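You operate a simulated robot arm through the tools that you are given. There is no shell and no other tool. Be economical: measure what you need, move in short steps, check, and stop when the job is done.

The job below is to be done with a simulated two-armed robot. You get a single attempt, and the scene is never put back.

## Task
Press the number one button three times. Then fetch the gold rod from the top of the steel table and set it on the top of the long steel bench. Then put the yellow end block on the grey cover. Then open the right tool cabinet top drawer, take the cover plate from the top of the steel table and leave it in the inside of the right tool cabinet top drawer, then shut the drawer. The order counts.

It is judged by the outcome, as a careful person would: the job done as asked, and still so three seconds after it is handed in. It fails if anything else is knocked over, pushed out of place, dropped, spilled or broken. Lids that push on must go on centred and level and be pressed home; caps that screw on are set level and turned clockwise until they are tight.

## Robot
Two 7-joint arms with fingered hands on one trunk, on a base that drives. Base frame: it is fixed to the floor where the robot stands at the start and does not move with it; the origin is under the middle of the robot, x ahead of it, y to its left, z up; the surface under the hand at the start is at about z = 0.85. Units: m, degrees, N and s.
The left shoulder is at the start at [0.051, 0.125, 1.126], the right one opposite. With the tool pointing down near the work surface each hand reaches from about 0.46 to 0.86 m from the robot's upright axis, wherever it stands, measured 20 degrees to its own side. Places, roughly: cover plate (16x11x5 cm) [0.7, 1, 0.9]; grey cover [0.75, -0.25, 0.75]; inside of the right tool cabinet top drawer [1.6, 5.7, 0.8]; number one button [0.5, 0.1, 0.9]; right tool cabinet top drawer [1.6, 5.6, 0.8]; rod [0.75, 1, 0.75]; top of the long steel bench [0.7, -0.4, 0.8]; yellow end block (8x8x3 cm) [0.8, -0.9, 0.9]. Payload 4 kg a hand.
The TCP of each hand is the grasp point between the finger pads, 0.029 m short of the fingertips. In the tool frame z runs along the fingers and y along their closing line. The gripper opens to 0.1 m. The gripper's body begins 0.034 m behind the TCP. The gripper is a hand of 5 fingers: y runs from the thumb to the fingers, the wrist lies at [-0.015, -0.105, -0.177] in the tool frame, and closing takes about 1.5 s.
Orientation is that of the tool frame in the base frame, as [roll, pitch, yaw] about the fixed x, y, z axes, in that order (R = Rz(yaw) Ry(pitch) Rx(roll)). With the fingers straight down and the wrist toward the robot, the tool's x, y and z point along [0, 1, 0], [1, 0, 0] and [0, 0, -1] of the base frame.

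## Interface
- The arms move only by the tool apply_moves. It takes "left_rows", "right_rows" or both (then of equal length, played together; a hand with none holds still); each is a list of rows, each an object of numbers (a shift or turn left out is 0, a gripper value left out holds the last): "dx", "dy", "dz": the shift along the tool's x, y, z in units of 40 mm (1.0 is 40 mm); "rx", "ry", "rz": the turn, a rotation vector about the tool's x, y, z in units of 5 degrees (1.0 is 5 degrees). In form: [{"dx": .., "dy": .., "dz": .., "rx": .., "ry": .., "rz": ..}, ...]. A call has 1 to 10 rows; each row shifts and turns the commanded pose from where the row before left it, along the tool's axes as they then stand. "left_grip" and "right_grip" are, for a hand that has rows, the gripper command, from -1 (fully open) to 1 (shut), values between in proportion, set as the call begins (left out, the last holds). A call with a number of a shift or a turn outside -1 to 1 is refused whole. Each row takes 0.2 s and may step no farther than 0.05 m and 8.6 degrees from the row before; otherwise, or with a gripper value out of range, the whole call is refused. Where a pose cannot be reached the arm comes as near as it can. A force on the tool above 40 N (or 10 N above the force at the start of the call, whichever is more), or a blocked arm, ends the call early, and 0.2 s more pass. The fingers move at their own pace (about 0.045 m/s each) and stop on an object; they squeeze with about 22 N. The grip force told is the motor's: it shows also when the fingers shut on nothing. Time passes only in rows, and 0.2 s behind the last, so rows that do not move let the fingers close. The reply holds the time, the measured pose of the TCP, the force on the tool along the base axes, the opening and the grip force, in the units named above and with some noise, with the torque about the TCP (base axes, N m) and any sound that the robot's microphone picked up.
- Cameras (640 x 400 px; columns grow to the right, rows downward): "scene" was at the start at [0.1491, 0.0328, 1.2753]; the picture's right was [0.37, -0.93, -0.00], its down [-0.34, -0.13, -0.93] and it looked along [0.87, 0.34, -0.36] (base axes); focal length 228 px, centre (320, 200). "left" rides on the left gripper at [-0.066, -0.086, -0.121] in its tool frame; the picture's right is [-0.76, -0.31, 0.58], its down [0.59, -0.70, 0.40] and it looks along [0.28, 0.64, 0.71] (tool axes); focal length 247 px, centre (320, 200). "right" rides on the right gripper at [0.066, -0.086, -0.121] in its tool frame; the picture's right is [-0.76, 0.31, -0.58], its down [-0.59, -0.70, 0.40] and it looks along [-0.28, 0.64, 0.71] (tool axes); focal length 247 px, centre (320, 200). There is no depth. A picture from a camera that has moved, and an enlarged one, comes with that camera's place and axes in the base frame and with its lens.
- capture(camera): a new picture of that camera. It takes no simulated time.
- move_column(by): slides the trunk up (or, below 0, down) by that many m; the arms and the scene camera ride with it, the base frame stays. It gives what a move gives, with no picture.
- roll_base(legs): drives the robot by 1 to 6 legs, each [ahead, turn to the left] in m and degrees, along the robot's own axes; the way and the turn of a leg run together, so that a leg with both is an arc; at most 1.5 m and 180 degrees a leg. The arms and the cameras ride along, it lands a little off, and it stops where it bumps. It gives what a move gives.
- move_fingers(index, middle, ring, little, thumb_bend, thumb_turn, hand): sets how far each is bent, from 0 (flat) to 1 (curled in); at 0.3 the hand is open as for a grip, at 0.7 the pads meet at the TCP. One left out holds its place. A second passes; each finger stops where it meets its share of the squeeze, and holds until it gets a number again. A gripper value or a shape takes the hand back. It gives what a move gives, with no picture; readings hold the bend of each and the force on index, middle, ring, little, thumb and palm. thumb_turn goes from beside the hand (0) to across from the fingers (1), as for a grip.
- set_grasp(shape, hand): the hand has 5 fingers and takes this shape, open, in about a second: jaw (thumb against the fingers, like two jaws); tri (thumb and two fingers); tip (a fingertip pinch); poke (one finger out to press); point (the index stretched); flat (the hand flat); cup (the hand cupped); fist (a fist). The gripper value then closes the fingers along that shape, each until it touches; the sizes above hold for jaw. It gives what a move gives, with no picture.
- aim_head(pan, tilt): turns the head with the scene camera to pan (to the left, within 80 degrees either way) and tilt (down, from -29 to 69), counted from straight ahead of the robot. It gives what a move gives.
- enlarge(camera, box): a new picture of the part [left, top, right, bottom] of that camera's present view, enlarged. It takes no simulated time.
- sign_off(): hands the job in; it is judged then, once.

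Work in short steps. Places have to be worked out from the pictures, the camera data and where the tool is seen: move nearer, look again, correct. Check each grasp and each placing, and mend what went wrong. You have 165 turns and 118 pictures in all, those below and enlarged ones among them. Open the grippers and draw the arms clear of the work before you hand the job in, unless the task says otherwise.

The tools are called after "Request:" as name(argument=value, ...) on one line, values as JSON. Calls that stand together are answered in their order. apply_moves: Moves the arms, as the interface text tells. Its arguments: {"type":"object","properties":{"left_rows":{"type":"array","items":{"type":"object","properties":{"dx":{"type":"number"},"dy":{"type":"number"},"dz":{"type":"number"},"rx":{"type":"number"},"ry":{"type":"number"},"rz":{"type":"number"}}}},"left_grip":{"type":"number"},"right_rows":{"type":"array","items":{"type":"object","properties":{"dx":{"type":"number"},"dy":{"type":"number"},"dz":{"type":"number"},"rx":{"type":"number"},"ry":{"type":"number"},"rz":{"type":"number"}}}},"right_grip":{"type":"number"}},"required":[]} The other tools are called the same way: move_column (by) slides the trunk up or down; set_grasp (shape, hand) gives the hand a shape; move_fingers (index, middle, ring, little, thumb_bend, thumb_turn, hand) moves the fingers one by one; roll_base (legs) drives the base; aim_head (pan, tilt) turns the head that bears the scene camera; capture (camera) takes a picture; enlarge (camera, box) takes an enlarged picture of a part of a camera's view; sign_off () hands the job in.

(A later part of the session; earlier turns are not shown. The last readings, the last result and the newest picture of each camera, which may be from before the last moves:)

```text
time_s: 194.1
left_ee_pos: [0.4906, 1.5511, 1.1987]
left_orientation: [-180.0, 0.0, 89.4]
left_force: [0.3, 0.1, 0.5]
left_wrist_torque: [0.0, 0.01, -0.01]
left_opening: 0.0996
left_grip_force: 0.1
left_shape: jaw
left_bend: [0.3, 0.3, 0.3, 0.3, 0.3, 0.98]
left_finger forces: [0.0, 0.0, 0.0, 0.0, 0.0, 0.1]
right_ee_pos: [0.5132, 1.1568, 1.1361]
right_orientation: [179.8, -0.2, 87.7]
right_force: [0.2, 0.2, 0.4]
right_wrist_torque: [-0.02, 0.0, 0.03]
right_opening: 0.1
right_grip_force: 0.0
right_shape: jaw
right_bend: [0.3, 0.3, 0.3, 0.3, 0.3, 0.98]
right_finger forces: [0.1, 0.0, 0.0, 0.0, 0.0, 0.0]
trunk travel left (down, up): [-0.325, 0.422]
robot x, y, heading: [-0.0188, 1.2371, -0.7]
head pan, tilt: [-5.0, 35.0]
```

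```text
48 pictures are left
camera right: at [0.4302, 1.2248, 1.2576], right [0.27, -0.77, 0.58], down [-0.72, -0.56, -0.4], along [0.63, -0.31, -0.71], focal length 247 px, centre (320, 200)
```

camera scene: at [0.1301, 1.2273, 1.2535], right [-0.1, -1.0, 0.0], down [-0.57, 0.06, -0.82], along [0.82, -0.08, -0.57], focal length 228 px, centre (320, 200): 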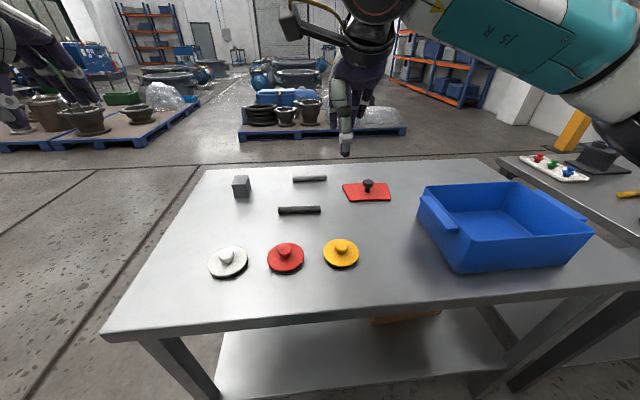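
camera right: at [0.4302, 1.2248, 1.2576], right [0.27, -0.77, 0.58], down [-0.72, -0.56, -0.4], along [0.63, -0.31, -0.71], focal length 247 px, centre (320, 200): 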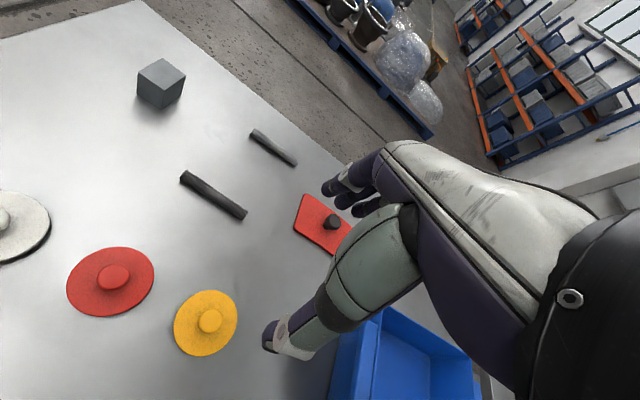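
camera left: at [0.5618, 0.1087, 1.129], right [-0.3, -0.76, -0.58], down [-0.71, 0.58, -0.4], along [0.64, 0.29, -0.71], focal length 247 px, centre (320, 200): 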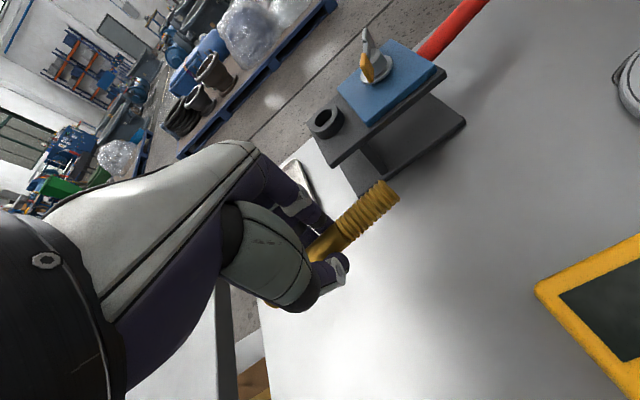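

Request:
enlarge(camera="scene", box=[320, 160, 420, 220])

Request:
enlarge(camera="right", box=[270, 170, 390, 270])

```text
6.40 times, centred on (370, 190) of scene
camera zoom: at [0.1301, 1.2273, 1.2535], right [-0.1, -1.0, 0.0], down [-0.57, 0.06, -0.82], along [0.82, -0.08, -0.57], focal length 1456 px, centre (0, 264)
```

zoom: 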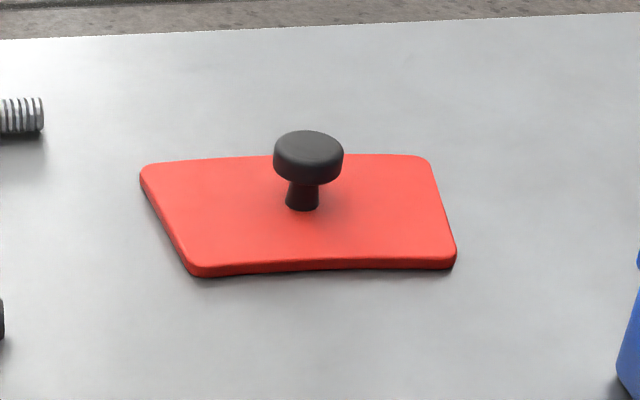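

```text
4.00 times, centred on (330, 220) of right
camera zoom: at [0.4302, 1.2248, 1.2576], right [0.27, -0.77, 0.58], down [-0.72, -0.56, -0.4], along [0.63, -0.31, -0.71], focal length 988 px, centre (280, 120)
```

zoom: 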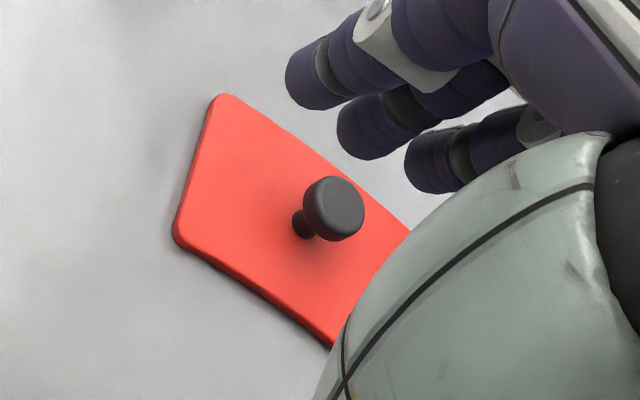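

The cover plate has a mushroom knob with its top at [0.721, 1.021, 0.90], which is ideal to grip. I'll move the right hand above it at z 1.0.

Request:
apply_moves(right_rows=[{"dx": -0.44, "dy": 0.76, "dz": 0.35}, {"dx": -0.44, "dy": 0.76, "dz": 0.4}, {"dx": -0.44, "dy": 0.76, "dz": 0.45}, {"dx": -0.44, "dy": 0.76, "dz": 0.5}, {"dx": -0.44, "dy": 0.76, "dz": 0.55}, {"dx": -0.44, "dy": 0.76, "dz": 0.55}, {"dx": -0.44, "dy": 0.76, "dz": 0.6}, {}], right_grip=-0.4)

Request:
enlarge(camera="right", box=[180, 150, 420, 390])

Request:
enlarge(camera="scene", box=[310, 120, 430, 220])

```text
time_s: 195.8
left_ee_pos: [0.4892, 1.5502, 1.1985]
left_orientation: [-180.0, 0.0, 89.5]
left_force: [0.5, 0.1, -0.7]
left_wrist_torque: [0.0, -0.02, 0.01]
left_opening: 0.0996
left_grip_force: 0.1
left_shape: jaw
left_bend: [0.3, 0.3, 0.3, 0.3, 0.3, 0.98]
left_finger forces: [0.0, 0.1, 0.0, 0.0, 0.1, 0.0]
right_ee_pos: [0.7231, 1.025, 0.9997]
right_orientation: [179.7, -0.1, 87.8]
right_force: [0.5, -0.4, -0.9]
right_wrist_torque: [0.03, 0.04, -0.01]
right_opening: 0.0705
right_grip_force: 0.2
right_shape: jaw
right_bend: [0.41, 0.35, 0.26, 0.4, 0.3, 0.99]
right_finger forces: [0.0, 0.1, 0.0, 0.0, 0.1, 0.0]
trunk travel left (down, up): [-0.325, 0.422]
robot x, y, heading: [-0.0213, 1.2387, -0.8]
head pan, tilt: [-5.0, 35.0]
```

```text
1.67 times, centred on (300, 270) of right
camera zoom: at [0.6392, 1.0931, 1.1216], right [0.27, -0.77, 0.58], down [-0.72, -0.56, -0.4], along [0.63, -0.31, -0.71], focal length 412 px, centre (353, 83)
```

zoom: 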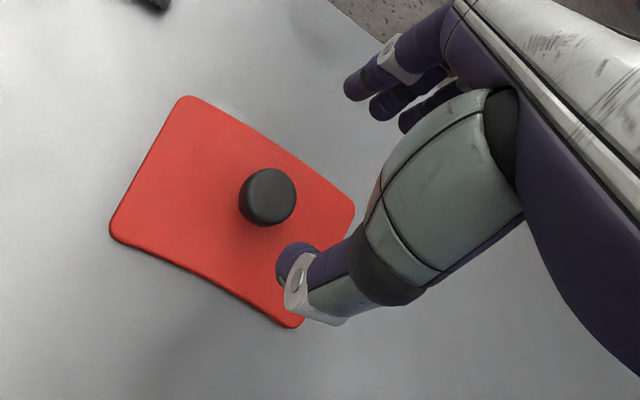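

```text
4.00 times, centred on (370, 170) of scene
camera zoom: at [0.1299, 1.2273, 1.2535], right [-0.1, -1.0, 0.0], down [-0.57, 0.06, -0.82], along [0.82, -0.08, -0.57], focal length 910 px, centre (120, 320)
```

zoom: 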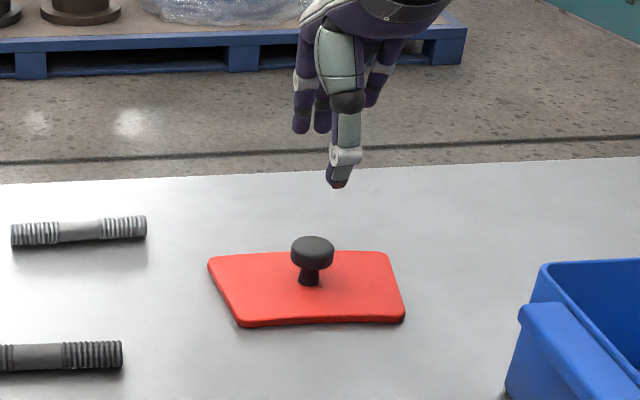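

Aligned with the knob. Lowering to TCP z about 0.897.

Request:
apply_moves(right_rows=[{"dz": 0.8}, {"dz": 0.8}, {"dz": 0.6}, {"dz": 0.35}, {}])

Request:
enlarge(camera="right", box=[180, 150, 420, 390])

```text
time_s: 197.1
left_ee_pos: [0.49, 1.5502, 1.1994]
left_orientation: [-180.0, 0.1, 89.5]
left_force: [-0.3, -0.5, 0.6]
left_wrist_torque: [0.0, -0.01, -0.01]
left_opening: 0.0998
left_grip_force: 0.1
left_shape: jaw
left_bend: [0.3, 0.3, 0.3, 0.3, 0.3, 0.98]
left_finger forces: [0.0, 0.0, 0.1, 0.0, 0.0, 0.0]
right_ee_pos: [0.7231, 1.0249, 0.8977]
right_orientation: [179.8, -0.1, 87.7]
right_force: [1.0, 0.2, -0.2]
right_wrist_torque: [0.0, 0.02, 0.01]
right_opening: 0.0701
right_grip_force: 0.0
right_shape: jaw
right_bend: [0.41, 0.35, 0.26, 0.4, 0.3, 0.99]
right_finger forces: [0.1, 0.1, 0.0, 0.0, 0.0, 0.0]
trunk travel left (down, up): [-0.325, 0.422]
robot x, y, heading: [-0.0194, 1.2401, -0.6]
head pan, tilt: [-5.0, 35.0]
```

```text
1.67 times, centred on (300, 270) of right
camera zoom: at [0.639, 1.0937, 1.0189], right [0.27, -0.77, 0.58], down [-0.72, -0.56, -0.4], along [0.63, -0.31, -0.71], focal length 412 px, centre (353, 83)
```

zoom: 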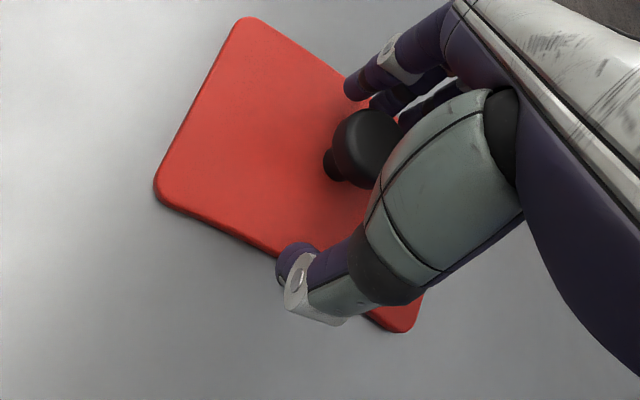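

The knob is between thumb and fingers. Closing on it.

Request:
apply_moves(right_rows=[{}, {}, {}, {}, {}, {}, {}], right_grip=1)

Request:
enlarge(camera="right", box=[180, 150, 420, 390])

```text
time_s: 198.7
left_ee_pos: [0.4898, 1.5507, 1.1998]
left_orientation: [179.9, -0.1, 89.5]
left_force: [0.2, -0.2, 0.3]
left_wrist_torque: [0.02, -0.01, 0.01]
left_opening: 0.1
left_grip_force: 0.1
left_shape: jaw
left_bend: [0.3, 0.3, 0.3, 0.3, 0.3, 0.98]
left_finger forces: [0.0, 0.1, 0.1, 0.0, 0.1, 0.1]
right_ee_pos: [0.7222, 1.0253, 0.8978]
right_orientation: [179.8, -0.1, 87.8]
right_force: [0.3, -0.7, 0.1]
right_wrist_torque: [-0.01, -0.04, 0.0]
right_opening: 0.0234
right_grip_force: 22.0
right_shape: jaw
right_bend: [0.63, 0.53, 0.72, 0.61, 0.48, 1.0]
right_finger forces: [9.7, 6.1, 1.9, 0.0, 15.8, 0.0]
trunk travel left (down, up): [-0.325, 0.422]
robot x, y, heading: [-0.0188, 1.2395, -0.4]
head pan, tilt: [-5.0, 35.0]
```

```text
1.67 times, centred on (300, 270) of right
camera zoom: at [0.6391, 1.0937, 1.0189], right [0.27, -0.77, 0.58], down [-0.72, -0.56, -0.4], along [0.63, -0.31, -0.71], focal length 412 px, centre (353, 83)
```

zoom: 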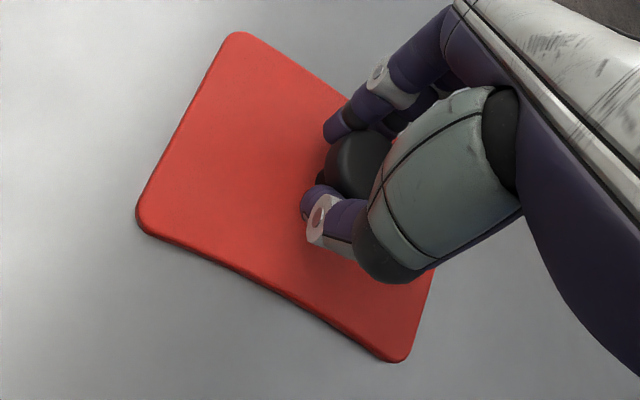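

Knob gripped (23 mm, 22 N). Lifting and checking the plate.

Request:
apply_moves(right_rows=[{"dz": -0.2}, {"dz": -0.5}, {"dz": -0.9}, {"dz": -0.9}, {"dz": -0.9}, {"dz": -0.9}, {"dz": -0.9}, {}])

Request:
capture(camera="right")

Request:
enlarge(camera="scene", box=[290, 60, 450, 180])

```text
time_s: 200.4
left_ee_pos: [0.4907, 1.5505, 1.198]
left_orientation: [180.0, 0.1, 89.6]
left_force: [0.1, 0.2, 0.6]
left_wrist_torque: [0.0, 0.0, 0.0]
left_opening: 0.0997
left_grip_force: 0.1
left_shape: jaw
left_bend: [0.3, 0.3, 0.3, 0.3, 0.3, 0.98]
left_finger forces: [0.0, 0.0, 0.1, 0.1, 0.1, 0.0]
right_ee_pos: [0.7216, 1.0245, 1.1074]
right_orientation: [179.8, -0.2, 87.8]
right_force: [0.2, 0.0, -2.1]
right_wrist_torque: [0.04, 0.02, 0.0]
right_opening: 0.0235
right_grip_force: 22.2
right_shape: jaw
right_bend: [0.63, 0.53, 0.72, 0.61, 0.48, 1.0]
right_finger forces: [9.8, 6.3, 2.0, 0.0, 15.7, 0.0]
trunk travel left (down, up): [-0.325, 0.422]
robot x, y, heading: [-0.0205, 1.2372, -0.5]
head pan, tilt: [-5.0, 35.0]
```

```text
41 pictures are left
camera right: at [0.6377, 1.0927, 1.2287], right [0.28, -0.77, 0.58], down [-0.72, -0.56, -0.4], along [0.63, -0.31, -0.71], focal length 247 px, centre (320, 200)
```

right: 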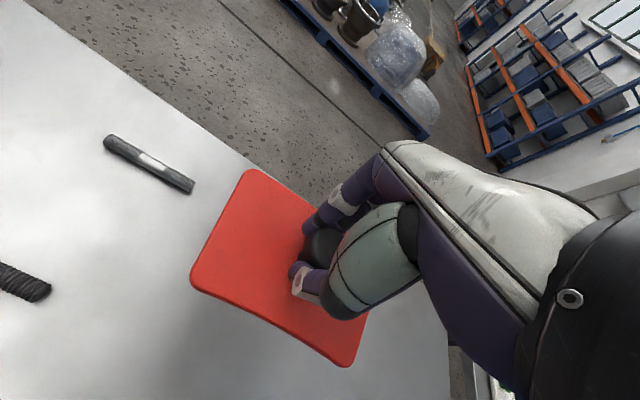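

```text
3.33 times, centred on (370, 120) of scene
camera zoom: at [0.1307, 1.227, 1.2532], right [-0.1, -1.0, 0.0], down [-0.57, 0.06, -0.82], along [0.81, -0.08, -0.57], focal length 758 px, centre (153, 467)
```

zoom: 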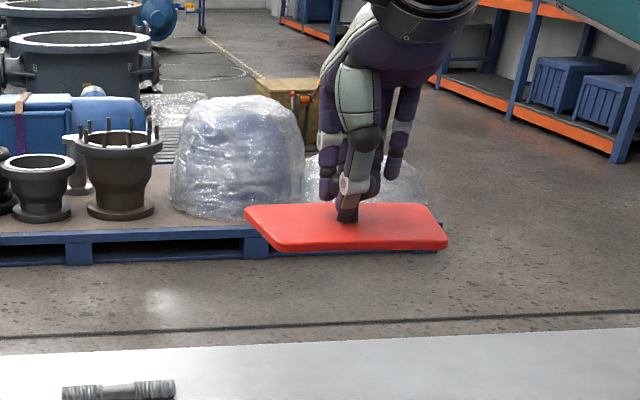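

The plate hangs level from the hand. I'll retract and drive back to the cabinet.

Request:
apply_moves(right_rows=[{"dy": -0.9, "dz": -0.2}, {"dy": -0.9, "dz": -0.2}, {"dy": -0.9, "dz": -0.2}, {"dy": -0.9, "dz": -0.2}, {"dy": -0.9, "dz": -0.2}, {"dy": -0.8, "dz": -0.2}])

Request:
roll_base(legs=[[-0.2, 0], [0, 90.5], [1.2, 0], [0, -42], [1.31, 0], [1.31, 0]])

```text
time_s: 201.8
left_ee_pos: [0.4897, 1.5504, 1.1998]
left_orientation: [-180.0, -0.1, 89.5]
left_force: [0.1, -0.3, -0.5]
left_wrist_torque: [0.04, -0.03, -0.03]
left_opening: 0.0996
left_grip_force: 0.1
left_shape: jaw
left_bend: [0.3, 0.3, 0.3, 0.3, 0.3, 0.98]
left_finger forces: [0.1, 0.1, 0.0, 0.0, 0.1, 0.1]
right_ee_pos: [0.5087, 1.0359, 1.1552]
right_orientation: [179.7, -0.2, 87.6]
right_force: [-0.1, 0.4, -1.7]
right_wrist_torque: [0.01, -0.05, 0.01]
right_opening: 0.0233
right_grip_force: 22.1
right_shape: jaw
right_bend: [0.63, 0.53, 0.72, 0.61, 0.48, 1.0]
right_finger forces: [9.9, 6.2, 2.3, 0.1, 15.8, 0.1]
trunk travel left (down, up): [-0.325, 0.422]
robot x, y, heading: [-0.019, 1.2402, -0.4]
head pan, tilt: [-5.0, 35.0]
```

```text
time_s: 227.5
left_ee_pos: [1.6731, 4.9652, 1.1991]
left_orientation: [-179.9, 0.1, 137.6]
left_force: [0.3, -0.5, 0.3]
left_wrist_torque: [0.02, -0.01, -0.03]
left_opening: 0.0996
left_grip_force: 0.0
left_shape: jaw
left_bend: [0.3, 0.3, 0.3, 0.3, 0.3, 0.98]
left_finger forces: [0.1, 0.0, 0.0, 0.0, 0.0, 0.0]
right_ee_pos: [2.0692, 4.6369, 1.1539]
right_orientation: [179.6, -0.1, 136.0]
right_force: [0.3, -0.2, -1.6]
right_wrist_torque: [0.05, 0.0, 0.01]
right_opening: 0.0231
right_grip_force: 21.9
right_shape: jaw
right_bend: [0.63, 0.53, 0.72, 0.61, 0.49, 1.0]
right_finger forces: [10.1, 6.1, 2.6, 0.1, 15.0, 0.0]
trunk travel left (down, up): [-0.325, 0.422]
robot x, y, heading: [1.5669, 4.3795, 47.8]
head pan, tilt: [-5.0, 35.0]
```

Now I'll turn to face the cabinet, move ahead, and look into the drawer.

Request:
roll_base(legs=[[0, 42], [0.2, 0]])

Request:
aim_head(pan=-5, tilt=40)

Request:
capture(camera="scene")

Request:
capture(camera="right")

```text
time_s: 231.1
left_ee_pos: [1.264, 5.0942, 1.1985]
left_orientation: [-180.0, 0.0, 178.7]
left_force: [0.6, -0.5, -0.4]
left_wrist_torque: [-0.04, -0.02, 0.02]
left_opening: 0.0996
left_grip_force: 0.0
left_shape: jaw
left_bend: [0.3, 0.3, 0.3, 0.3, 0.3, 0.98]
left_finger forces: [0.1, 0.0, 0.0, 0.0, 0.0, 0.0]
right_ee_pos: [1.7788, 5.1074, 1.1543]
right_orientation: [179.7, 0.0, 177.1]
right_force: [-0.6, 0.2, -1.6]
right_wrist_torque: [-0.03, 0.02, -0.02]
right_opening: 0.0228
right_grip_force: 21.4
right_shape: jaw
right_bend: [0.63, 0.53, 0.72, 0.61, 0.49, 1.0]
right_finger forces: [10.3, 6.0, 2.8, 0.0, 14.8, 0.0]
trunk travel left (down, up): [-0.325, 0.422]
robot x, y, heading: [1.5728, 4.5788, 88.8]
head pan, tilt: [-5.0, 35.0]
```

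```text
time_s: 231.7
left_ee_pos: [1.2639, 5.0926, 1.1995]
left_orientation: [179.9, 0.0, 178.8]
left_force: [-0.6, -0.4, 0.4]
left_wrist_torque: [0.01, -0.02, 0.01]
left_opening: 0.1001
left_grip_force: 0.1
left_shape: jaw
left_bend: [0.3, 0.3, 0.3, 0.3, 0.3, 0.98]
left_finger forces: [0.0, 0.0, 0.0, 0.0, 0.0, 0.1]
right_ee_pos: [1.7786, 5.1054, 1.1538]
right_orientation: [179.7, -0.1, 177.0]
right_force: [0.3, -0.9, -1.4]
right_wrist_torque: [0.05, 0.0, -0.02]
right_opening: 0.0231
right_grip_force: 22.3
right_shape: jaw
right_bend: [0.63, 0.53, 0.72, 0.61, 0.49, 1.0]
right_finger forces: [10.4, 5.9, 2.6, 0.0, 14.9, 0.1]
trunk travel left (down, up): [-0.325, 0.422]
robot x, y, heading: [1.5714, 4.578, 88.7]
head pan, tilt: [-5.0, 40.0]
```

```text
39 pictures are left
camera scene: at [1.5802, 4.7252, 1.2459], right [0.99, -0.11, 0.0], down [-0.07, -0.64, -0.77], along [0.08, 0.76, -0.64], focal length 228 px, centre (320, 200)
```

scene: 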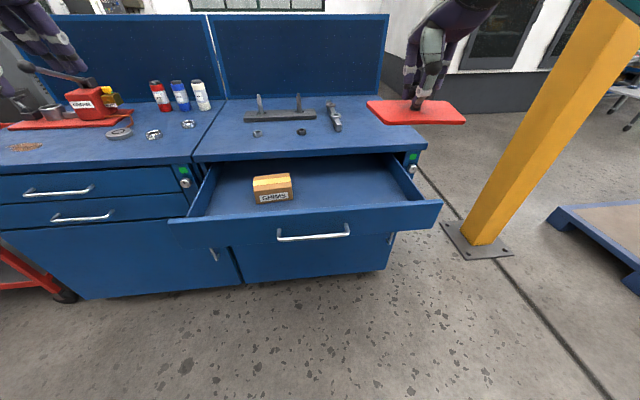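

```text
38 pictures are left
camera right: at [1.7096, 5.0231, 1.2756], right [0.77, 0.27, 0.58], down [0.55, -0.73, -0.4], along [0.31, 0.63, -0.71], focal length 247 px, centre (320, 200)
```

right: 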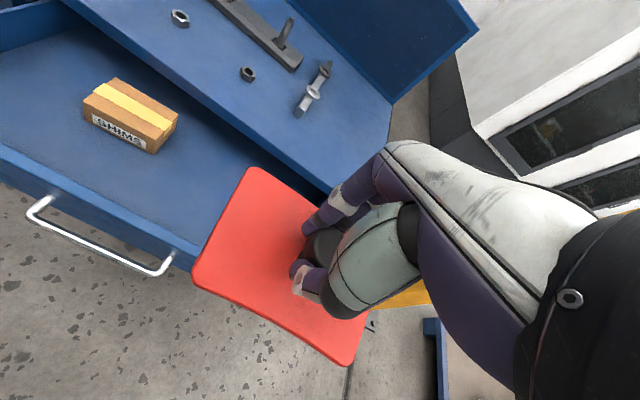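

The drawer interior is free to the right of the SHIMS box (x 1.56–1.92, y 5.19–5.43). I'll bring the plate above [1.74, 5.305] at z 0.98.

Request:
apply_moves(right_rows=[{"dx": 0.2, "dy": 0.82, "dz": 0.7}, {"dx": 0.2, "dy": 0.82, "dz": 0.7}, {"dx": 0.2, "dy": 0.82, "dz": 0.7}, {"dx": 0.2, "dy": 0.82, "dz": 0.7}, {"dx": 0.2, "dy": 0.82, "dz": 0.7}, {"dx": 0.2, "dy": 0.82, "dz": 0.7}, {}])

Request:
capture(camera="scene")

Request:
capture(camera="right")

```text
time_s: 233.3
left_ee_pos: [1.2638, 5.0934, 1.2004]
left_orientation: [180.0, 0.0, 178.7]
left_force: [-0.1, -0.3, 0.7]
left_wrist_torque: [0.02, 0.01, 0.02]
left_opening: 0.0996
left_grip_force: 0.2
left_shape: jaw
left_bend: [0.3, 0.3, 0.3, 0.3, 0.3, 0.98]
left_finger forces: [0.1, 0.1, 0.0, 0.1, 0.0, 0.0]
right_ee_pos: [1.7418, 5.3064, 0.9855]
right_orientation: [179.8, -0.1, 177.1]
right_force: [-0.6, -0.5, -0.8]
right_wrist_torque: [0.01, 0.04, -0.01]
right_opening: 0.0229
right_grip_force: 21.7
right_shape: jaw
right_bend: [0.64, 0.53, 0.72, 0.61, 0.5, 1.0]
right_finger forces: [10.2, 6.1, 3.2, 0.0, 15.0, 0.0]
trunk travel left (down, up): [-0.325, 0.422]
robot x, y, heading: [1.5685, 4.5853, 88.9]
head pan, tilt: [-5.0, 40.0]
```

```text
37 pictures are left
camera scene: at [1.5803, 4.7251, 1.2459], right [0.99, -0.11, 0.0], down [-0.07, -0.64, -0.77], along [0.08, 0.76, -0.64], focal length 228 px, centre (320, 200)
```

scene: 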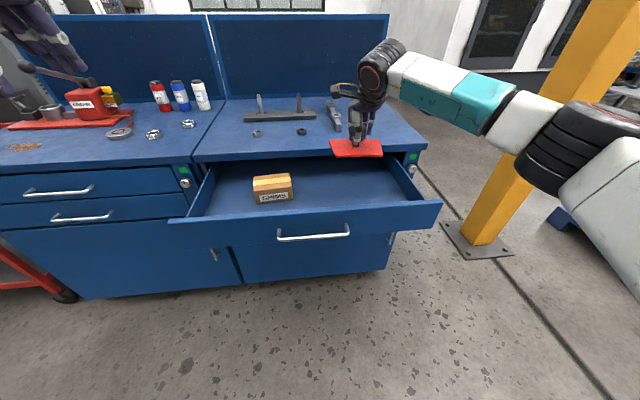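

```text
36 pictures are left
camera right: at [1.6723, 5.225, 1.107], right [0.77, 0.27, 0.58], down [0.55, -0.73, -0.4], along [0.31, 0.63, -0.71], focal length 247 px, centre (320, 200)
```

right: 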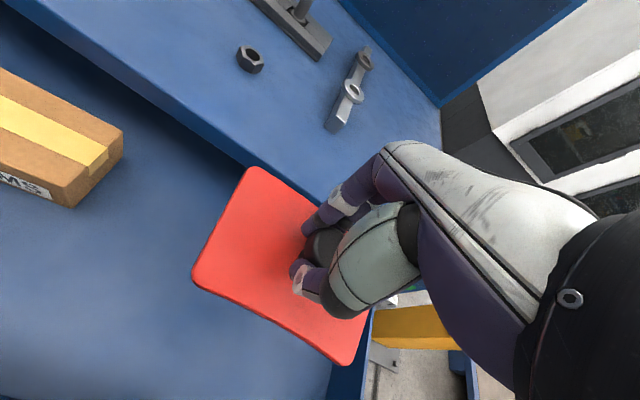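

Clearances look fine: plate spans y 5.26–5.355, bench edge at about 5.41. I'll shift back 1 cm and lower, then check.

Request:
apply_moves(right_rows=[{"dy": -0.25, "dz": 0.5}, {"dz": 0.7}, {"dz": 0.7}, {"dz": 0.7}, {"dz": 0.5}, {}])

Request:
capture(camera="right")

Request:
enlarge(camera="scene", box=[230, 100, 450, 240])

```text
time_s: 234.7
left_ee_pos: [1.264, 5.0925, 1.1989]
left_orientation: [-179.9, 0.0, 178.7]
left_force: [0.6, -0.1, 0.4]
left_wrist_torque: [0.03, -0.04, 0.0]
left_opening: 0.0996
left_grip_force: 0.0
left_shape: jaw
left_bend: [0.3, 0.3, 0.3, 0.3, 0.3, 0.98]
left_finger forces: [0.0, 0.1, 0.0, 0.0, 0.0, 0.1]
right_ee_pos: [1.7403, 5.2952, 0.8625]
right_orientation: [179.8, -0.3, 177.0]
right_force: [0.4, 0.0, -1.7]
right_wrist_torque: [0.01, -0.02, 0.03]
right_opening: 0.0228
right_grip_force: 22.2
right_shape: jaw
right_bend: [0.64, 0.53, 0.72, 0.61, 0.5, 1.0]
right_finger forces: [10.1, 6.0, 3.4, 0.1, 14.9, 0.0]
trunk travel left (down, up): [-0.325, 0.422]
robot x, y, heading: [1.5673, 4.5767, 88.6]
head pan, tilt: [-5.0, 40.0]
```

```text
35 pictures are left
camera right: at [1.6714, 5.2129, 0.9838], right [0.77, 0.26, 0.58], down [0.55, -0.73, -0.4], along [0.31, 0.63, -0.71], focal length 247 px, centre (320, 200)
```

right: 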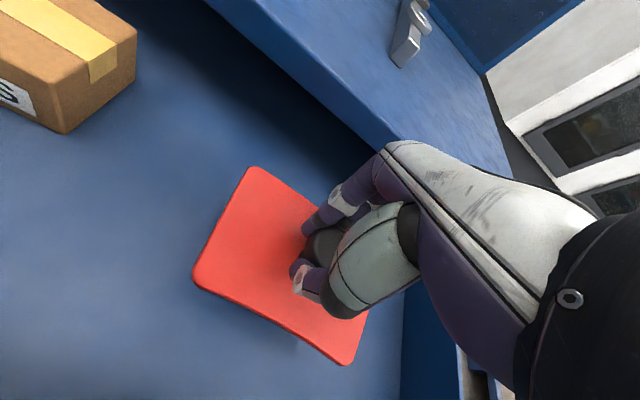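

```text
2.86 times, centred on (340, 170) of scene
camera zoom: at [1.5802, 4.7254, 1.2458], right [0.99, -0.11, 0.0], down [-0.07, -0.64, -0.77], along [0.08, 0.76, -0.64], focal length 650 px, centre (263, 286)
```

zoom: 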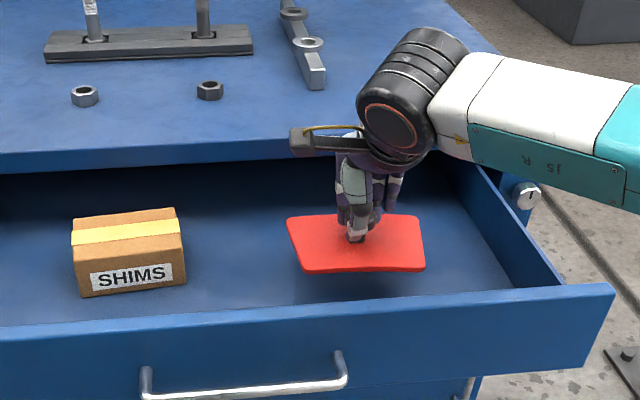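

All clear inside the drawer. Lowering further in small steps until it touches the floor.

Request:
apply_moves(right_rows=[{"dz": 0.3}, {"dz": 0.3}, {"dz": 0.15}, {"dz": 0.1}, {}])

Request:
enlarge(camera="scene", box=[230, 100, 450, 240])

```text
time_s: 235.9
left_ee_pos: [1.2642, 5.094, 1.1992]
left_orientation: [-179.9, 0.0, 178.7]
left_force: [0.0, 1.1, 0.2]
left_wrist_torque: [-0.01, 0.0, 0.01]
left_opening: 0.0997
left_grip_force: 0.1
left_shape: jaw
left_bend: [0.3, 0.3, 0.3, 0.3, 0.3, 0.98]
left_finger forces: [0.1, 0.1, 0.0, 0.1, 0.0, 0.0]
right_ee_pos: [1.7407, 5.2963, 0.8285]
right_orientation: [179.8, -0.1, 176.9]
right_force: [0.8, 0.3, -1.3]
right_wrist_torque: [-0.04, 0.01, 0.0]
right_opening: 0.023
right_grip_force: 22.0
right_shape: jaw
right_bend: [0.64, 0.53, 0.72, 0.61, 0.5, 1.0]
right_finger forces: [10.2, 6.0, 3.3, 0.1, 14.9, 0.1]
trunk travel left (down, up): [-0.325, 0.422]
robot x, y, heading: [1.5713, 4.5765, 88.7]
head pan, tilt: [-5.0, 40.0]
```

```text
2.86 times, centred on (340, 170) of scene
camera zoom: at [1.5802, 4.7254, 1.2458], right [0.99, -0.11, 0.0], down [-0.07, -0.64, -0.77], along [0.08, 0.76, -0.64], focal length 650 px, centre (263, 286)
```

zoom: 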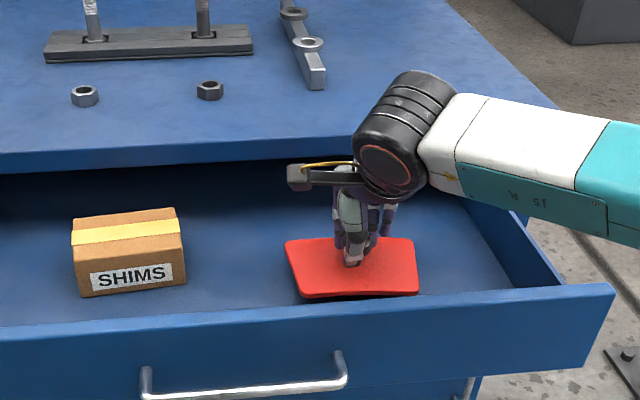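

Request:
apply_moves(right_rows=[{"dz": 0.1}, {"dz": 0.1}, {"dz": 0.08}, {"dz": 0.08}, {}])

```text
time_s: 237.1
left_ee_pos: [1.2629, 5.0932, 1.1991]
left_orientation: [-179.9, 0.0, 178.7]
left_force: [0.3, -0.6, -1.1]
left_wrist_torque: [0.0, 0.0, -0.03]
left_opening: 0.0997
left_grip_force: 0.1
left_shape: jaw
left_bend: [0.3, 0.3, 0.3, 0.3, 0.3, 0.98]
left_finger forces: [0.0, 0.1, 0.0, 0.0, 0.0, 0.0]
right_ee_pos: [1.7391, 5.2959, 0.8146]
right_orientation: [179.8, 0.0, 177.0]
right_force: [0.0, -0.5, -0.9]
right_wrist_torque: [0.01, 0.03, 0.03]
right_opening: 0.0229
right_grip_force: 21.9
right_shape: jaw
right_bend: [0.64, 0.53, 0.72, 0.61, 0.5, 1.0]
right_finger forces: [10.2, 5.9, 3.2, 0.1, 14.9, 0.0]
trunk travel left (down, up): [-0.325, 0.422]
robot x, y, heading: [1.5709, 4.5786, 88.8]
head pan, tilt: [-5.0, 40.0]
```

No contact yet; continuing down slowly.

Request:
apply_moves(right_rows=[{"dz": 0.08}, {"dz": 0.08}, {"dz": 0.08}, {}])

Request:
enlarge(camera="scene", box=[230, 100, 450, 240])

```text
time_s: 238.1
left_ee_pos: [1.2626, 5.0927, 1.1993]
left_orientation: [179.9, 0.0, 178.7]
left_force: [0.4, 0.4, -0.5]
left_wrist_torque: [0.01, 0.03, -0.03]
left_opening: 0.0997
left_grip_force: 0.0
left_shape: jaw
left_bend: [0.3, 0.3, 0.3, 0.3, 0.3, 0.98]
left_finger forces: [0.0, 0.1, 0.0, 0.1, 0.0, 0.1]
right_ee_pos: [1.7396, 5.297, 0.8072]
right_orientation: [179.6, -0.2, 177.1]
right_force: [-0.5, 0.2, 5.8]
right_wrist_torque: [0.0, -0.01, 0.03]
right_opening: 0.0232
right_grip_force: 22.2
right_shape: jaw
right_bend: [0.64, 0.53, 0.72, 0.61, 0.49, 1.0]
right_finger forces: [11.0, 5.9, 3.9, 0.0, 16.3, 0.1]
trunk travel left (down, up): [-0.325, 0.422]
robot x, y, heading: [1.5704, 4.5783, 88.6]
head pan, tilt: [-5.0, 40.0]
```

```text
2.86 times, centred on (340, 170) of scene
camera zoom: at [1.58, 4.7246, 1.246], right [0.99, -0.11, 0.0], down [-0.07, -0.64, -0.77], along [0.08, 0.76, -0.64], focal length 650 px, centre (263, 286)
```

zoom: 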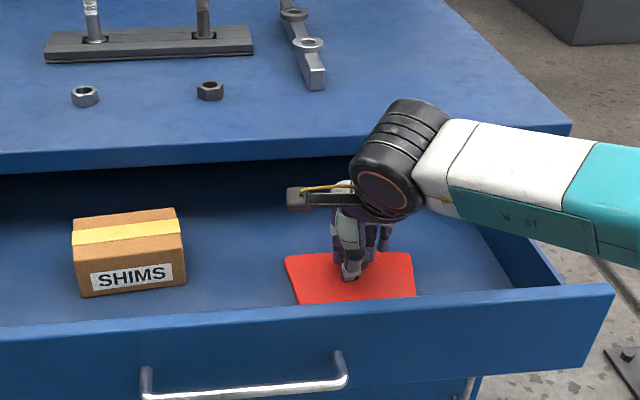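

It's resting on the drawer floor. Releasing and lifting straight up.

Request:
apply_moves(right_rows=[{}, {}, {}, {}, {}, {}], right_grip=-0.4)

Request:
apply_moves(right_rows=[{"dz": -0.4}, {"dz": -0.7}, {"dz": -0.9}, {"dz": -0.9}, {"dz": -0.9}, {"dz": -0.9}, {"dz": -0.9}, {"dz": -0.9, "dy": -0.6}, {"dz": -0.5, "dy": -0.9}, {"dy": -1}])

Request:
capture(camera="scene")

```text
time_s: 239.5
left_ee_pos: [1.2628, 5.0927, 1.1996]
left_orientation: [-180.0, 0.0, 178.8]
left_force: [0.0, -0.2, 0.1]
left_wrist_torque: [0.01, 0.0, -0.01]
left_opening: 0.0999
left_grip_force: 0.1
left_shape: jaw
left_bend: [0.3, 0.3, 0.3, 0.3, 0.3, 0.98]
left_finger forces: [0.1, 0.0, 0.0, 0.0, 0.0, 0.0]
right_ee_pos: [1.7402, 5.2968, 0.8053]
right_orientation: [179.8, 0.0, 177.1]
right_force: [0.5, -0.7, -0.9]
right_wrist_torque: [0.01, 0.0, 0.0]
right_opening: 0.0699
right_grip_force: 0.1
right_shape: jaw
right_bend: [0.41, 0.36, 0.26, 0.41, 0.31, 0.99]
right_finger forces: [0.1, 0.0, 0.0, 0.1, 0.0, 0.0]
trunk travel left (down, up): [-0.325, 0.422]
robot x, y, heading: [1.5726, 4.576, 88.6]
head pan, tilt: [-5.0, 40.0]
```

```text
time_s: 241.7
left_ee_pos: [1.2627, 5.0919, 1.199]
left_orientation: [179.9, 0.0, 178.8]
left_force: [-0.7, -0.2, 0.2]
left_wrist_torque: [0.0, 0.03, 0.02]
left_opening: 0.0997
left_grip_force: 0.2
left_shape: jaw
left_bend: [0.3, 0.3, 0.3, 0.3, 0.3, 0.98]
left_finger forces: [0.0, 0.0, 0.0, 0.1, 0.0, 0.0]
right_ee_pos: [1.736, 5.1955, 1.0865]
right_orientation: [179.9, 0.0, 177.0]
right_force: [0.6, 0.4, 0.3]
right_wrist_torque: [-0.01, 0.04, 0.01]
right_opening: 0.0699
right_grip_force: 0.0
right_shape: jaw
right_bend: [0.41, 0.35, 0.26, 0.41, 0.3, 0.99]
right_finger forces: [0.0, 0.0, 0.0, 0.1, 0.0, 0.0]
trunk travel left (down, up): [-0.325, 0.422]
robot x, y, heading: [1.5726, 4.5754, 88.7]
head pan, tilt: [-5.0, 40.0]
```

```text
31 pictures are left
camera scene: at [1.5804, 4.7248, 1.2459], right [0.99, -0.11, 0.0], down [-0.07, -0.64, -0.77], along [0.08, 0.76, -0.64], focal length 228 px, centre (320, 200)
```

scene: 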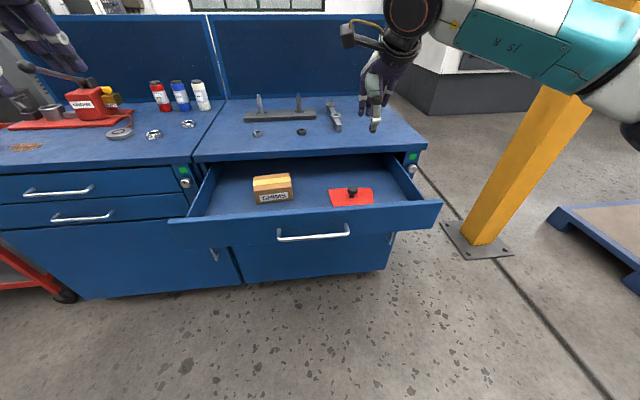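

The cover plate sits flat in the drawer. To shut it I'll back off slightly, close the hand, tilt it 25°, and line up in front of the handle.

Request:
roll_base(legs=[[-0.08, 0]])

Request:
apply_moves(right_rows=[{"dx": 0.6, "dy": -0.35}, {"dx": 0.6, "dy": -0.35}, {"dx": 0.6, "dy": -0.35}, {"dx": 0.6, "dy": -0.35}, {"dx": 0.6, "dy": -0.35}, {"rx": -1}, {"rx": -1}, {"rx": -1}, {"rx": -1}, {"rx": -1}], right_grip=1)

Request:
capture(camera="scene")

```text
time_s: 242.8
left_ee_pos: [1.2625, 5.0097, 1.2002]
left_orientation: [179.9, 0.0, 178.8]
left_force: [-0.5, 0.8, -0.4]
left_wrist_torque: [0.0, -0.01, -0.04]
left_opening: 0.0997
left_grip_force: 0.0
left_shape: jaw
left_bend: [0.3, 0.3, 0.3, 0.3, 0.3, 0.98]
left_finger forces: [0.0, 0.0, 0.0, 0.0, 0.0, 0.0]
right_ee_pos: [1.7338, 5.1126, 1.0865]
right_orientation: [179.7, -0.1, 176.9]
right_force: [-0.5, -0.4, -0.1]
right_wrist_torque: [0.04, -0.02, 0.01]
right_opening: 0.0696
right_grip_force: 0.0
right_shape: jaw
right_bend: [0.41, 0.35, 0.26, 0.41, 0.3, 0.99]
right_finger forces: [0.0, 0.0, 0.1, 0.1, 0.0, 0.1]
trunk travel left (down, up): [-0.325, 0.422]
robot x, y, heading: [1.5636, 4.4966, 88.7]
head pan, tilt: [-5.0, 40.0]
```

```text
time_s: 245.0
left_ee_pos: [1.2614, 5.0118, 1.1995]
left_orientation: [180.0, -0.1, 178.6]
left_force: [-0.8, -0.5, -1.3]
left_wrist_torque: [-0.01, 0.02, -0.03]
left_opening: 0.1
left_grip_force: 0.1
left_shape: jaw
left_bend: [0.3, 0.3, 0.3, 0.3, 0.3, 0.98]
left_finger forces: [0.0, 0.0, 0.0, 0.1, 0.0, 0.1]
right_ee_pos: [1.6099, 5.0503, 1.0864]
right_orientation: [154.7, -0.2, 177.1]
right_force: [-0.3, 0.5, 0.2]
right_wrist_torque: [0.01, -0.02, 0.0]
right_opening: 0.0001
right_grip_force: 21.5
right_shape: jaw
right_bend: [0.7, 0.7, 0.7, 0.7, 0.7, 1.0]
right_finger forces: [0.0, 0.0, 0.0, 0.2, 0.0, 0.1]
trunk travel left (down, up): [-0.325, 0.422]
robot x, y, heading: [1.5685, 4.4984, 88.6]
head pan, tilt: [-5.0, 40.0]
```

```text
30 pictures are left
camera scene: at [1.5783, 4.6441, 1.2458], right [0.99, -0.11, 0.0], down [-0.07, -0.64, -0.77], along [0.08, 0.76, -0.64], focal length 228 px, centre (320, 200)
```

scene: 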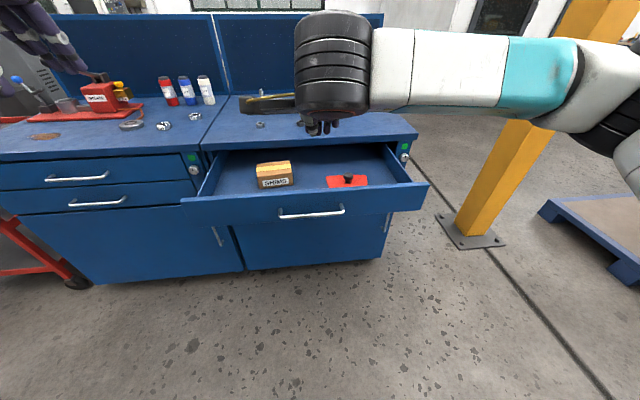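

Lowering straight down in front of the handle to z about 0.80.

Request:
apply_moves(right_rows=[{"dy": -0.435, "dz": 0.92}, {"dy": -0.435, "dz": 0.92}, {"dy": -0.435, "dz": 0.92}, {"dy": -0.435, "dz": 0.92}, {"dy": -0.435, "dz": 0.92}, {"dy": -0.435, "dz": 0.92}, {"dy": -0.435, "dz": 0.92}, {}])

Request:
capture(camera="right")

```text
time_s: 246.8
left_ee_pos: [1.2635, 5.012, 1.1995]
left_orientation: [179.9, 0.0, 178.7]
left_force: [0.9, 0.2, -0.3]
left_wrist_torque: [-0.01, 0.02, 0.01]
left_opening: 0.0998
left_grip_force: 0.0
left_shape: jaw
left_bend: [0.3, 0.3, 0.3, 0.3, 0.3, 0.98]
left_finger forces: [0.1, 0.0, 0.0, 0.1, 0.1, 0.0]
right_ee_pos: [1.6082, 5.0504, 0.8011]
right_orientation: [154.8, -0.2, 177.1]
right_force: [0.4, -0.2, 0.5]
right_wrist_torque: [0.03, 0.0, 0.02]
right_opening: 0.0001
right_grip_force: 22.3
right_shape: jaw
right_bend: [0.7, 0.7, 0.7, 0.7, 0.7, 1.0]
right_finger forces: [0.0, 0.0, 0.1, 0.1, 0.0, 0.1]
trunk travel left (down, up): [-0.325, 0.422]
robot x, y, heading: [1.5671, 4.4959, 88.7]
head pan, tilt: [-5.0, 40.0]
```

```text
29 pictures are left
camera right: at [1.5363, 4.9252, 0.8755], right [0.76, -0.01, 0.65], down [0.56, -0.5, -0.66], along [0.33, 0.87, -0.37], focal length 247 px, centre (320, 200)
```

right: 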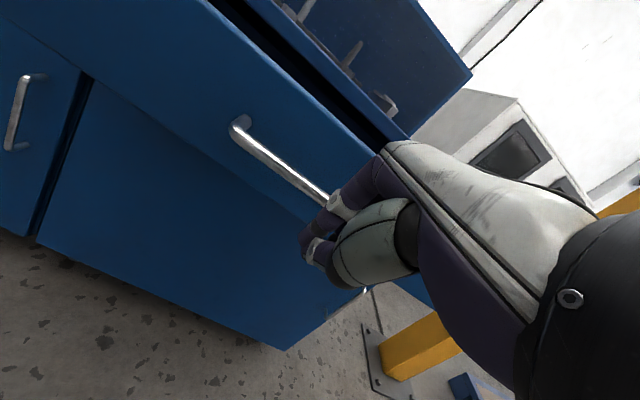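

In front of the bar. Pushing the drawer forward.

Request:
apply_moves(right_rows=[{"dy": 0.6, "dz": 0.284}, {"dy": 0.6, "dz": 0.284}, {"dy": 0.6, "dz": 0.284}, {"dy": 0.6, "dz": 0.284}, {"dy": 0.6, "dz": 0.284}, {"dy": 0.6, "dz": 0.284}, {"dy": 0.6, "dz": 0.284}, {}])

Request:
capture(camera="scene")

```text
time_s: 248.6
left_ee_pos: [1.262, 5.0128, 1.1986]
left_orientation: [-179.9, 0.0, 178.8]
left_force: [-0.2, 0.0, -0.5]
left_wrist_torque: [0.0, 0.04, -0.02]
left_opening: 0.1
left_grip_force: 0.1
left_shape: jaw
left_bend: [0.3, 0.3, 0.3, 0.3, 0.3, 0.98]
left_finger forces: [0.1, 0.0, 0.0, 0.1, 0.0, 0.0]
right_ee_pos: [1.6179, 5.2365, 0.8003]
right_orientation: [154.8, 0.0, 177.0]
right_force: [-0.1, -0.7, -0.4]
right_wrist_torque: [0.01, -0.03, -0.02]
right_opening: 0.0
right_grip_force: 22.0
right_shape: jaw
right_bend: [0.7, 0.7, 0.7, 0.7, 0.7, 1.0]
right_finger forces: [0.0, 0.0, 0.1, 0.0, 0.1, 0.0]
trunk travel left (down, up): [-0.325, 0.422]
robot x, y, heading: [1.5676, 4.4963, 88.5]
head pan, tilt: [-5.0, 40.0]
```

```text
28 pictures are left
camera scene: at [1.5782, 4.644, 1.2459], right [0.99, -0.11, 0.0], down [-0.07, -0.64, -0.77], along [0.08, 0.76, -0.64], focal length 228 px, centre (320, 200)
```

scene: 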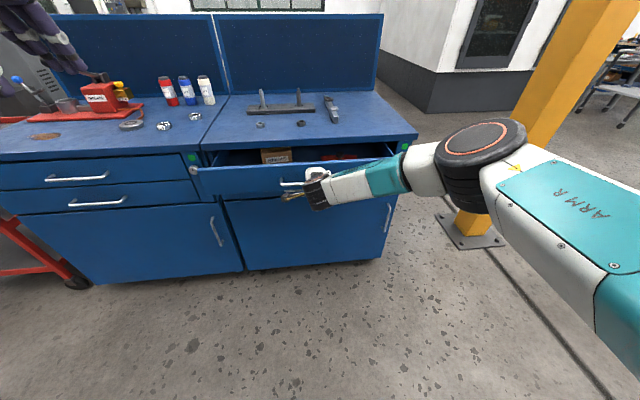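

The drawer is sliding in smoothly. Continuing to the end.

Request:
apply_moves(right_rows=[{"dy": 0.6, "dz": 0.284}, {"dy": 0.6, "dz": 0.284}, {"dy": 0.6, "dz": 0.284}, {"dy": 0.5, "dz": 0.236}, {"dy": 0.3, "dz": 0.142}, {"dy": 0.2, "dz": 0.095}, {}])

Request:
enlarge(camera="scene", box=[180, 110, 420, 220])

```text
time_s: 250.2
left_ee_pos: [1.2615, 5.0112, 1.199]
left_orientation: [180.0, 0.0, 178.9]
left_force: [-0.6, 0.2, -0.2]
left_wrist_torque: [0.01, -0.01, -0.04]
left_opening: 0.0996
left_grip_force: 0.0
left_shape: jaw
left_bend: [0.3, 0.3, 0.3, 0.3, 0.3, 0.98]
left_finger forces: [0.0, 0.0, 0.0, 0.0, 0.0, 0.0]
right_ee_pos: [1.6289, 5.3283, 0.7977]
right_orientation: [154.8, -0.2, 177.0]
right_force: [-0.4, 0.5, -0.5]
right_wrist_torque: [-0.03, 0.0, 0.01]
right_opening: 0.0
right_grip_force: 21.7
right_shape: jaw
right_bend: [0.7, 0.7, 0.7, 0.7, 0.7, 1.0]
right_finger forces: [0.1, 0.0, 0.0, 0.0, 0.0, 0.0]
right hand out of reach, approached as far as the arm can: row 4, 5, 6
trunk travel left (down, up): [-0.325, 0.422]
robot x, y, heading: [1.5699, 4.4979, 88.7]
head pan, tilt: [-5.0, 40.0]
```

```text
2.67 times, centred on (300, 165) of scene
camera zoom: at [1.578, 4.6442, 1.2458], right [0.99, -0.11, 0.0], down [-0.07, -0.64, -0.77], along [0.08, 0.76, -0.64], focal length 607 px, centre (373, 293)
```

zoom: 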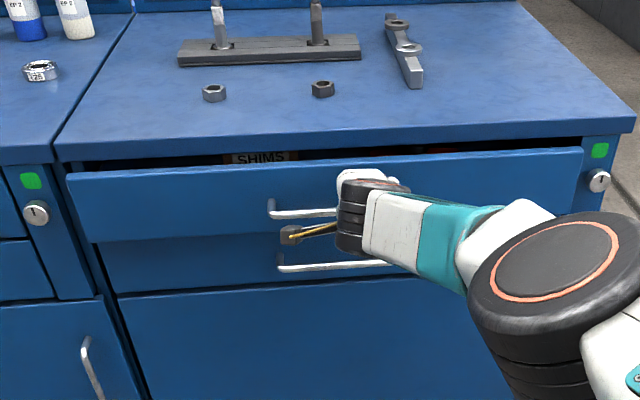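

At the edge of reach with about 5 cm left. I'll push the rest by driving the base gently forward.

Request:
roll_base(legs=[[0.04, 0]])

Request:
enlarge(camera="scene", box=[180, 110, 420, 220])

```text
time_s: 251.1
left_ee_pos: [1.2619, 5.0447, 1.1995]
left_orientation: [-180.0, 0.0, 178.8]
left_force: [-0.2, 0.4, 0.0]
left_wrist_torque: [0.02, 0.05, -0.03]
left_opening: 0.0999
left_grip_force: 0.1
left_shape: jaw
left_bend: [0.3, 0.3, 0.3, 0.3, 0.3, 0.98]
left_finger forces: [0.0, 0.1, 0.0, 0.0, 0.0, 0.0]
right_ee_pos: [1.6294, 5.3616, 0.7959]
right_orientation: [154.9, 0.0, 177.0]
right_force: [1.6, -11.2, 3.4]
right_wrist_torque: [0.03, 0.01, -0.02]
right_opening: 0.0
right_grip_force: 22.2
right_shape: jaw
right_bend: [0.7, 0.7, 0.7, 0.7, 0.7, 1.0]
right_finger forces: [7.0, 4.7, 0.0, 0.1, 0.0, 0.0]
trunk travel left (down, up): [-0.325, 0.422]
robot x, y, heading: [1.5677, 4.5326, 88.6]
head pan, tilt: [-5.0, 40.0]
stopped in leg 1: the force on the tool passed its limit at 72 N (the readings are from after the stop); the commanded pose is now the measured one
```

```text
2.67 times, centred on (300, 165) of scene
camera zoom: at [1.5793, 4.6774, 1.246], right [0.99, -0.11, 0.0], down [-0.07, -0.64, -0.77], along [0.08, 0.76, -0.64], focal length 607 px, centre (373, 293)
```

zoom: 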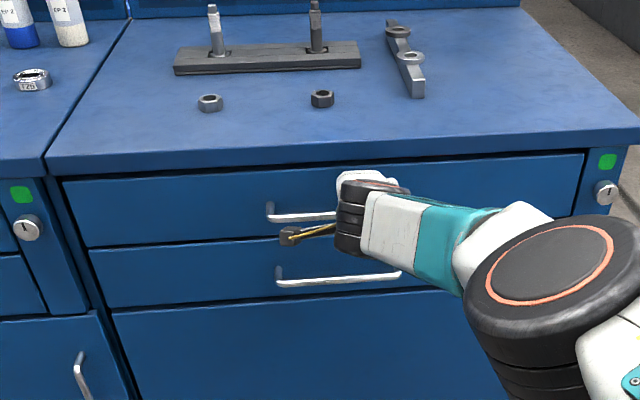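

The drawer hit its stop and looks flush. I'll draw the hand back and check from a clear view.

Request:
apply_moves(right_rows=[{"dy": -0.5, "dz": -0.236}, {"dy": -0.7, "dz": -0.33}, {"dy": -0.7, "dz": -0.33}, {"dy": -0.7, "dz": -0.33}, {"dy": -0.7, "dz": -0.33}, {"dz": -0.8}, {"dz": -0.8}, {"dz": -0.6, "dy": 0.4}, {"dz": -0.6, "dy": 0.4}])

Request:
roll_base(legs=[[-0.35, 0]])

Request:
capture(camera="scene")

```text
time_s: 253.1
left_ee_pos: [1.2617, 5.0466, 1.1981]
left_orientation: [-179.9, 0.0, 178.8]
left_force: [0.0, -0.6, 0.6]
left_wrist_torque: [0.01, 0.01, -0.01]
left_opening: 0.0999
left_grip_force: 0.2
left_shape: jaw
left_bend: [0.3, 0.3, 0.3, 0.3, 0.3, 0.98]
left_finger forces: [0.0, 0.1, 0.1, 0.0, 0.1, 0.0]
right_ee_pos: [1.6216, 5.1962, 0.9123]
right_orientation: [154.9, 0.0, 176.9]
right_force: [0.3, -0.2, -0.1]
right_wrist_torque: [0.01, 0.02, 0.01]
right_opening: 0.0
right_grip_force: 21.6
right_shape: jaw
right_bend: [0.7, 0.7, 0.7, 0.7, 0.7, 1.0]
right_finger forces: [0.1, 0.1, 0.1, 0.0, 0.0, 0.1]
trunk travel left (down, up): [-0.325, 0.422]
robot x, y, heading: [1.571, 4.5342, 88.6]
head pan, tilt: [-5.0, 40.0]
```

```text
time_s: 255.4
left_ee_pos: [1.2549, 4.6979, 1.1993]
left_orientation: [180.0, 0.1, 178.8]
left_force: [0.5, -0.1, 0.2]
left_wrist_torque: [-0.01, -0.01, -0.01]
left_opening: 0.0998
left_grip_force: 0.0
left_shape: jaw
left_bend: [0.3, 0.3, 0.3, 0.3, 0.3, 0.98]
left_finger forces: [0.0, 0.0, 0.1, 0.1, 0.0, 0.0]
right_ee_pos: [1.6133, 4.8478, 0.9114]
right_orientation: [154.9, 0.0, 176.9]
right_force: [-0.3, -0.4, 1.0]
right_wrist_torque: [0.0, -0.01, 0.05]
right_opening: 0.0
right_grip_force: 21.9
right_shape: jaw
right_bend: [0.7, 0.7, 0.7, 0.7, 0.7, 1.0]
right_finger forces: [0.1, 0.0, 0.0, 0.1, 0.0, 0.0]
trunk travel left (down, up): [-0.325, 0.422]
robot x, y, heading: [1.5571, 4.1882, 88.3]
head pan, tilt: [-5.0, 40.0]
```

```text
25 pictures are left
camera scene: at [1.5709, 4.3294, 1.2459], right [0.99, -0.11, 0.0], down [-0.07, -0.64, -0.77], along [0.09, 0.76, -0.64], focal length 228 px, centre (320, 200)
```

scene: 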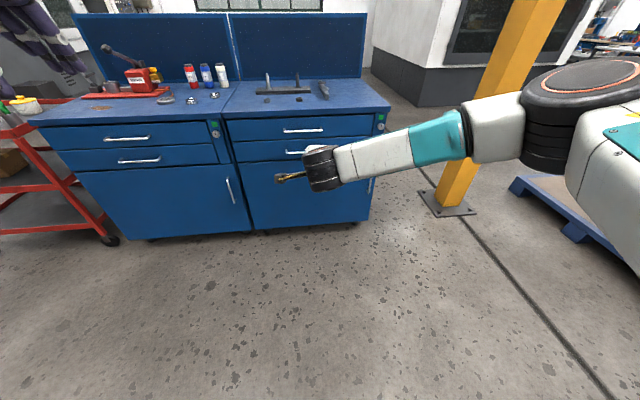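

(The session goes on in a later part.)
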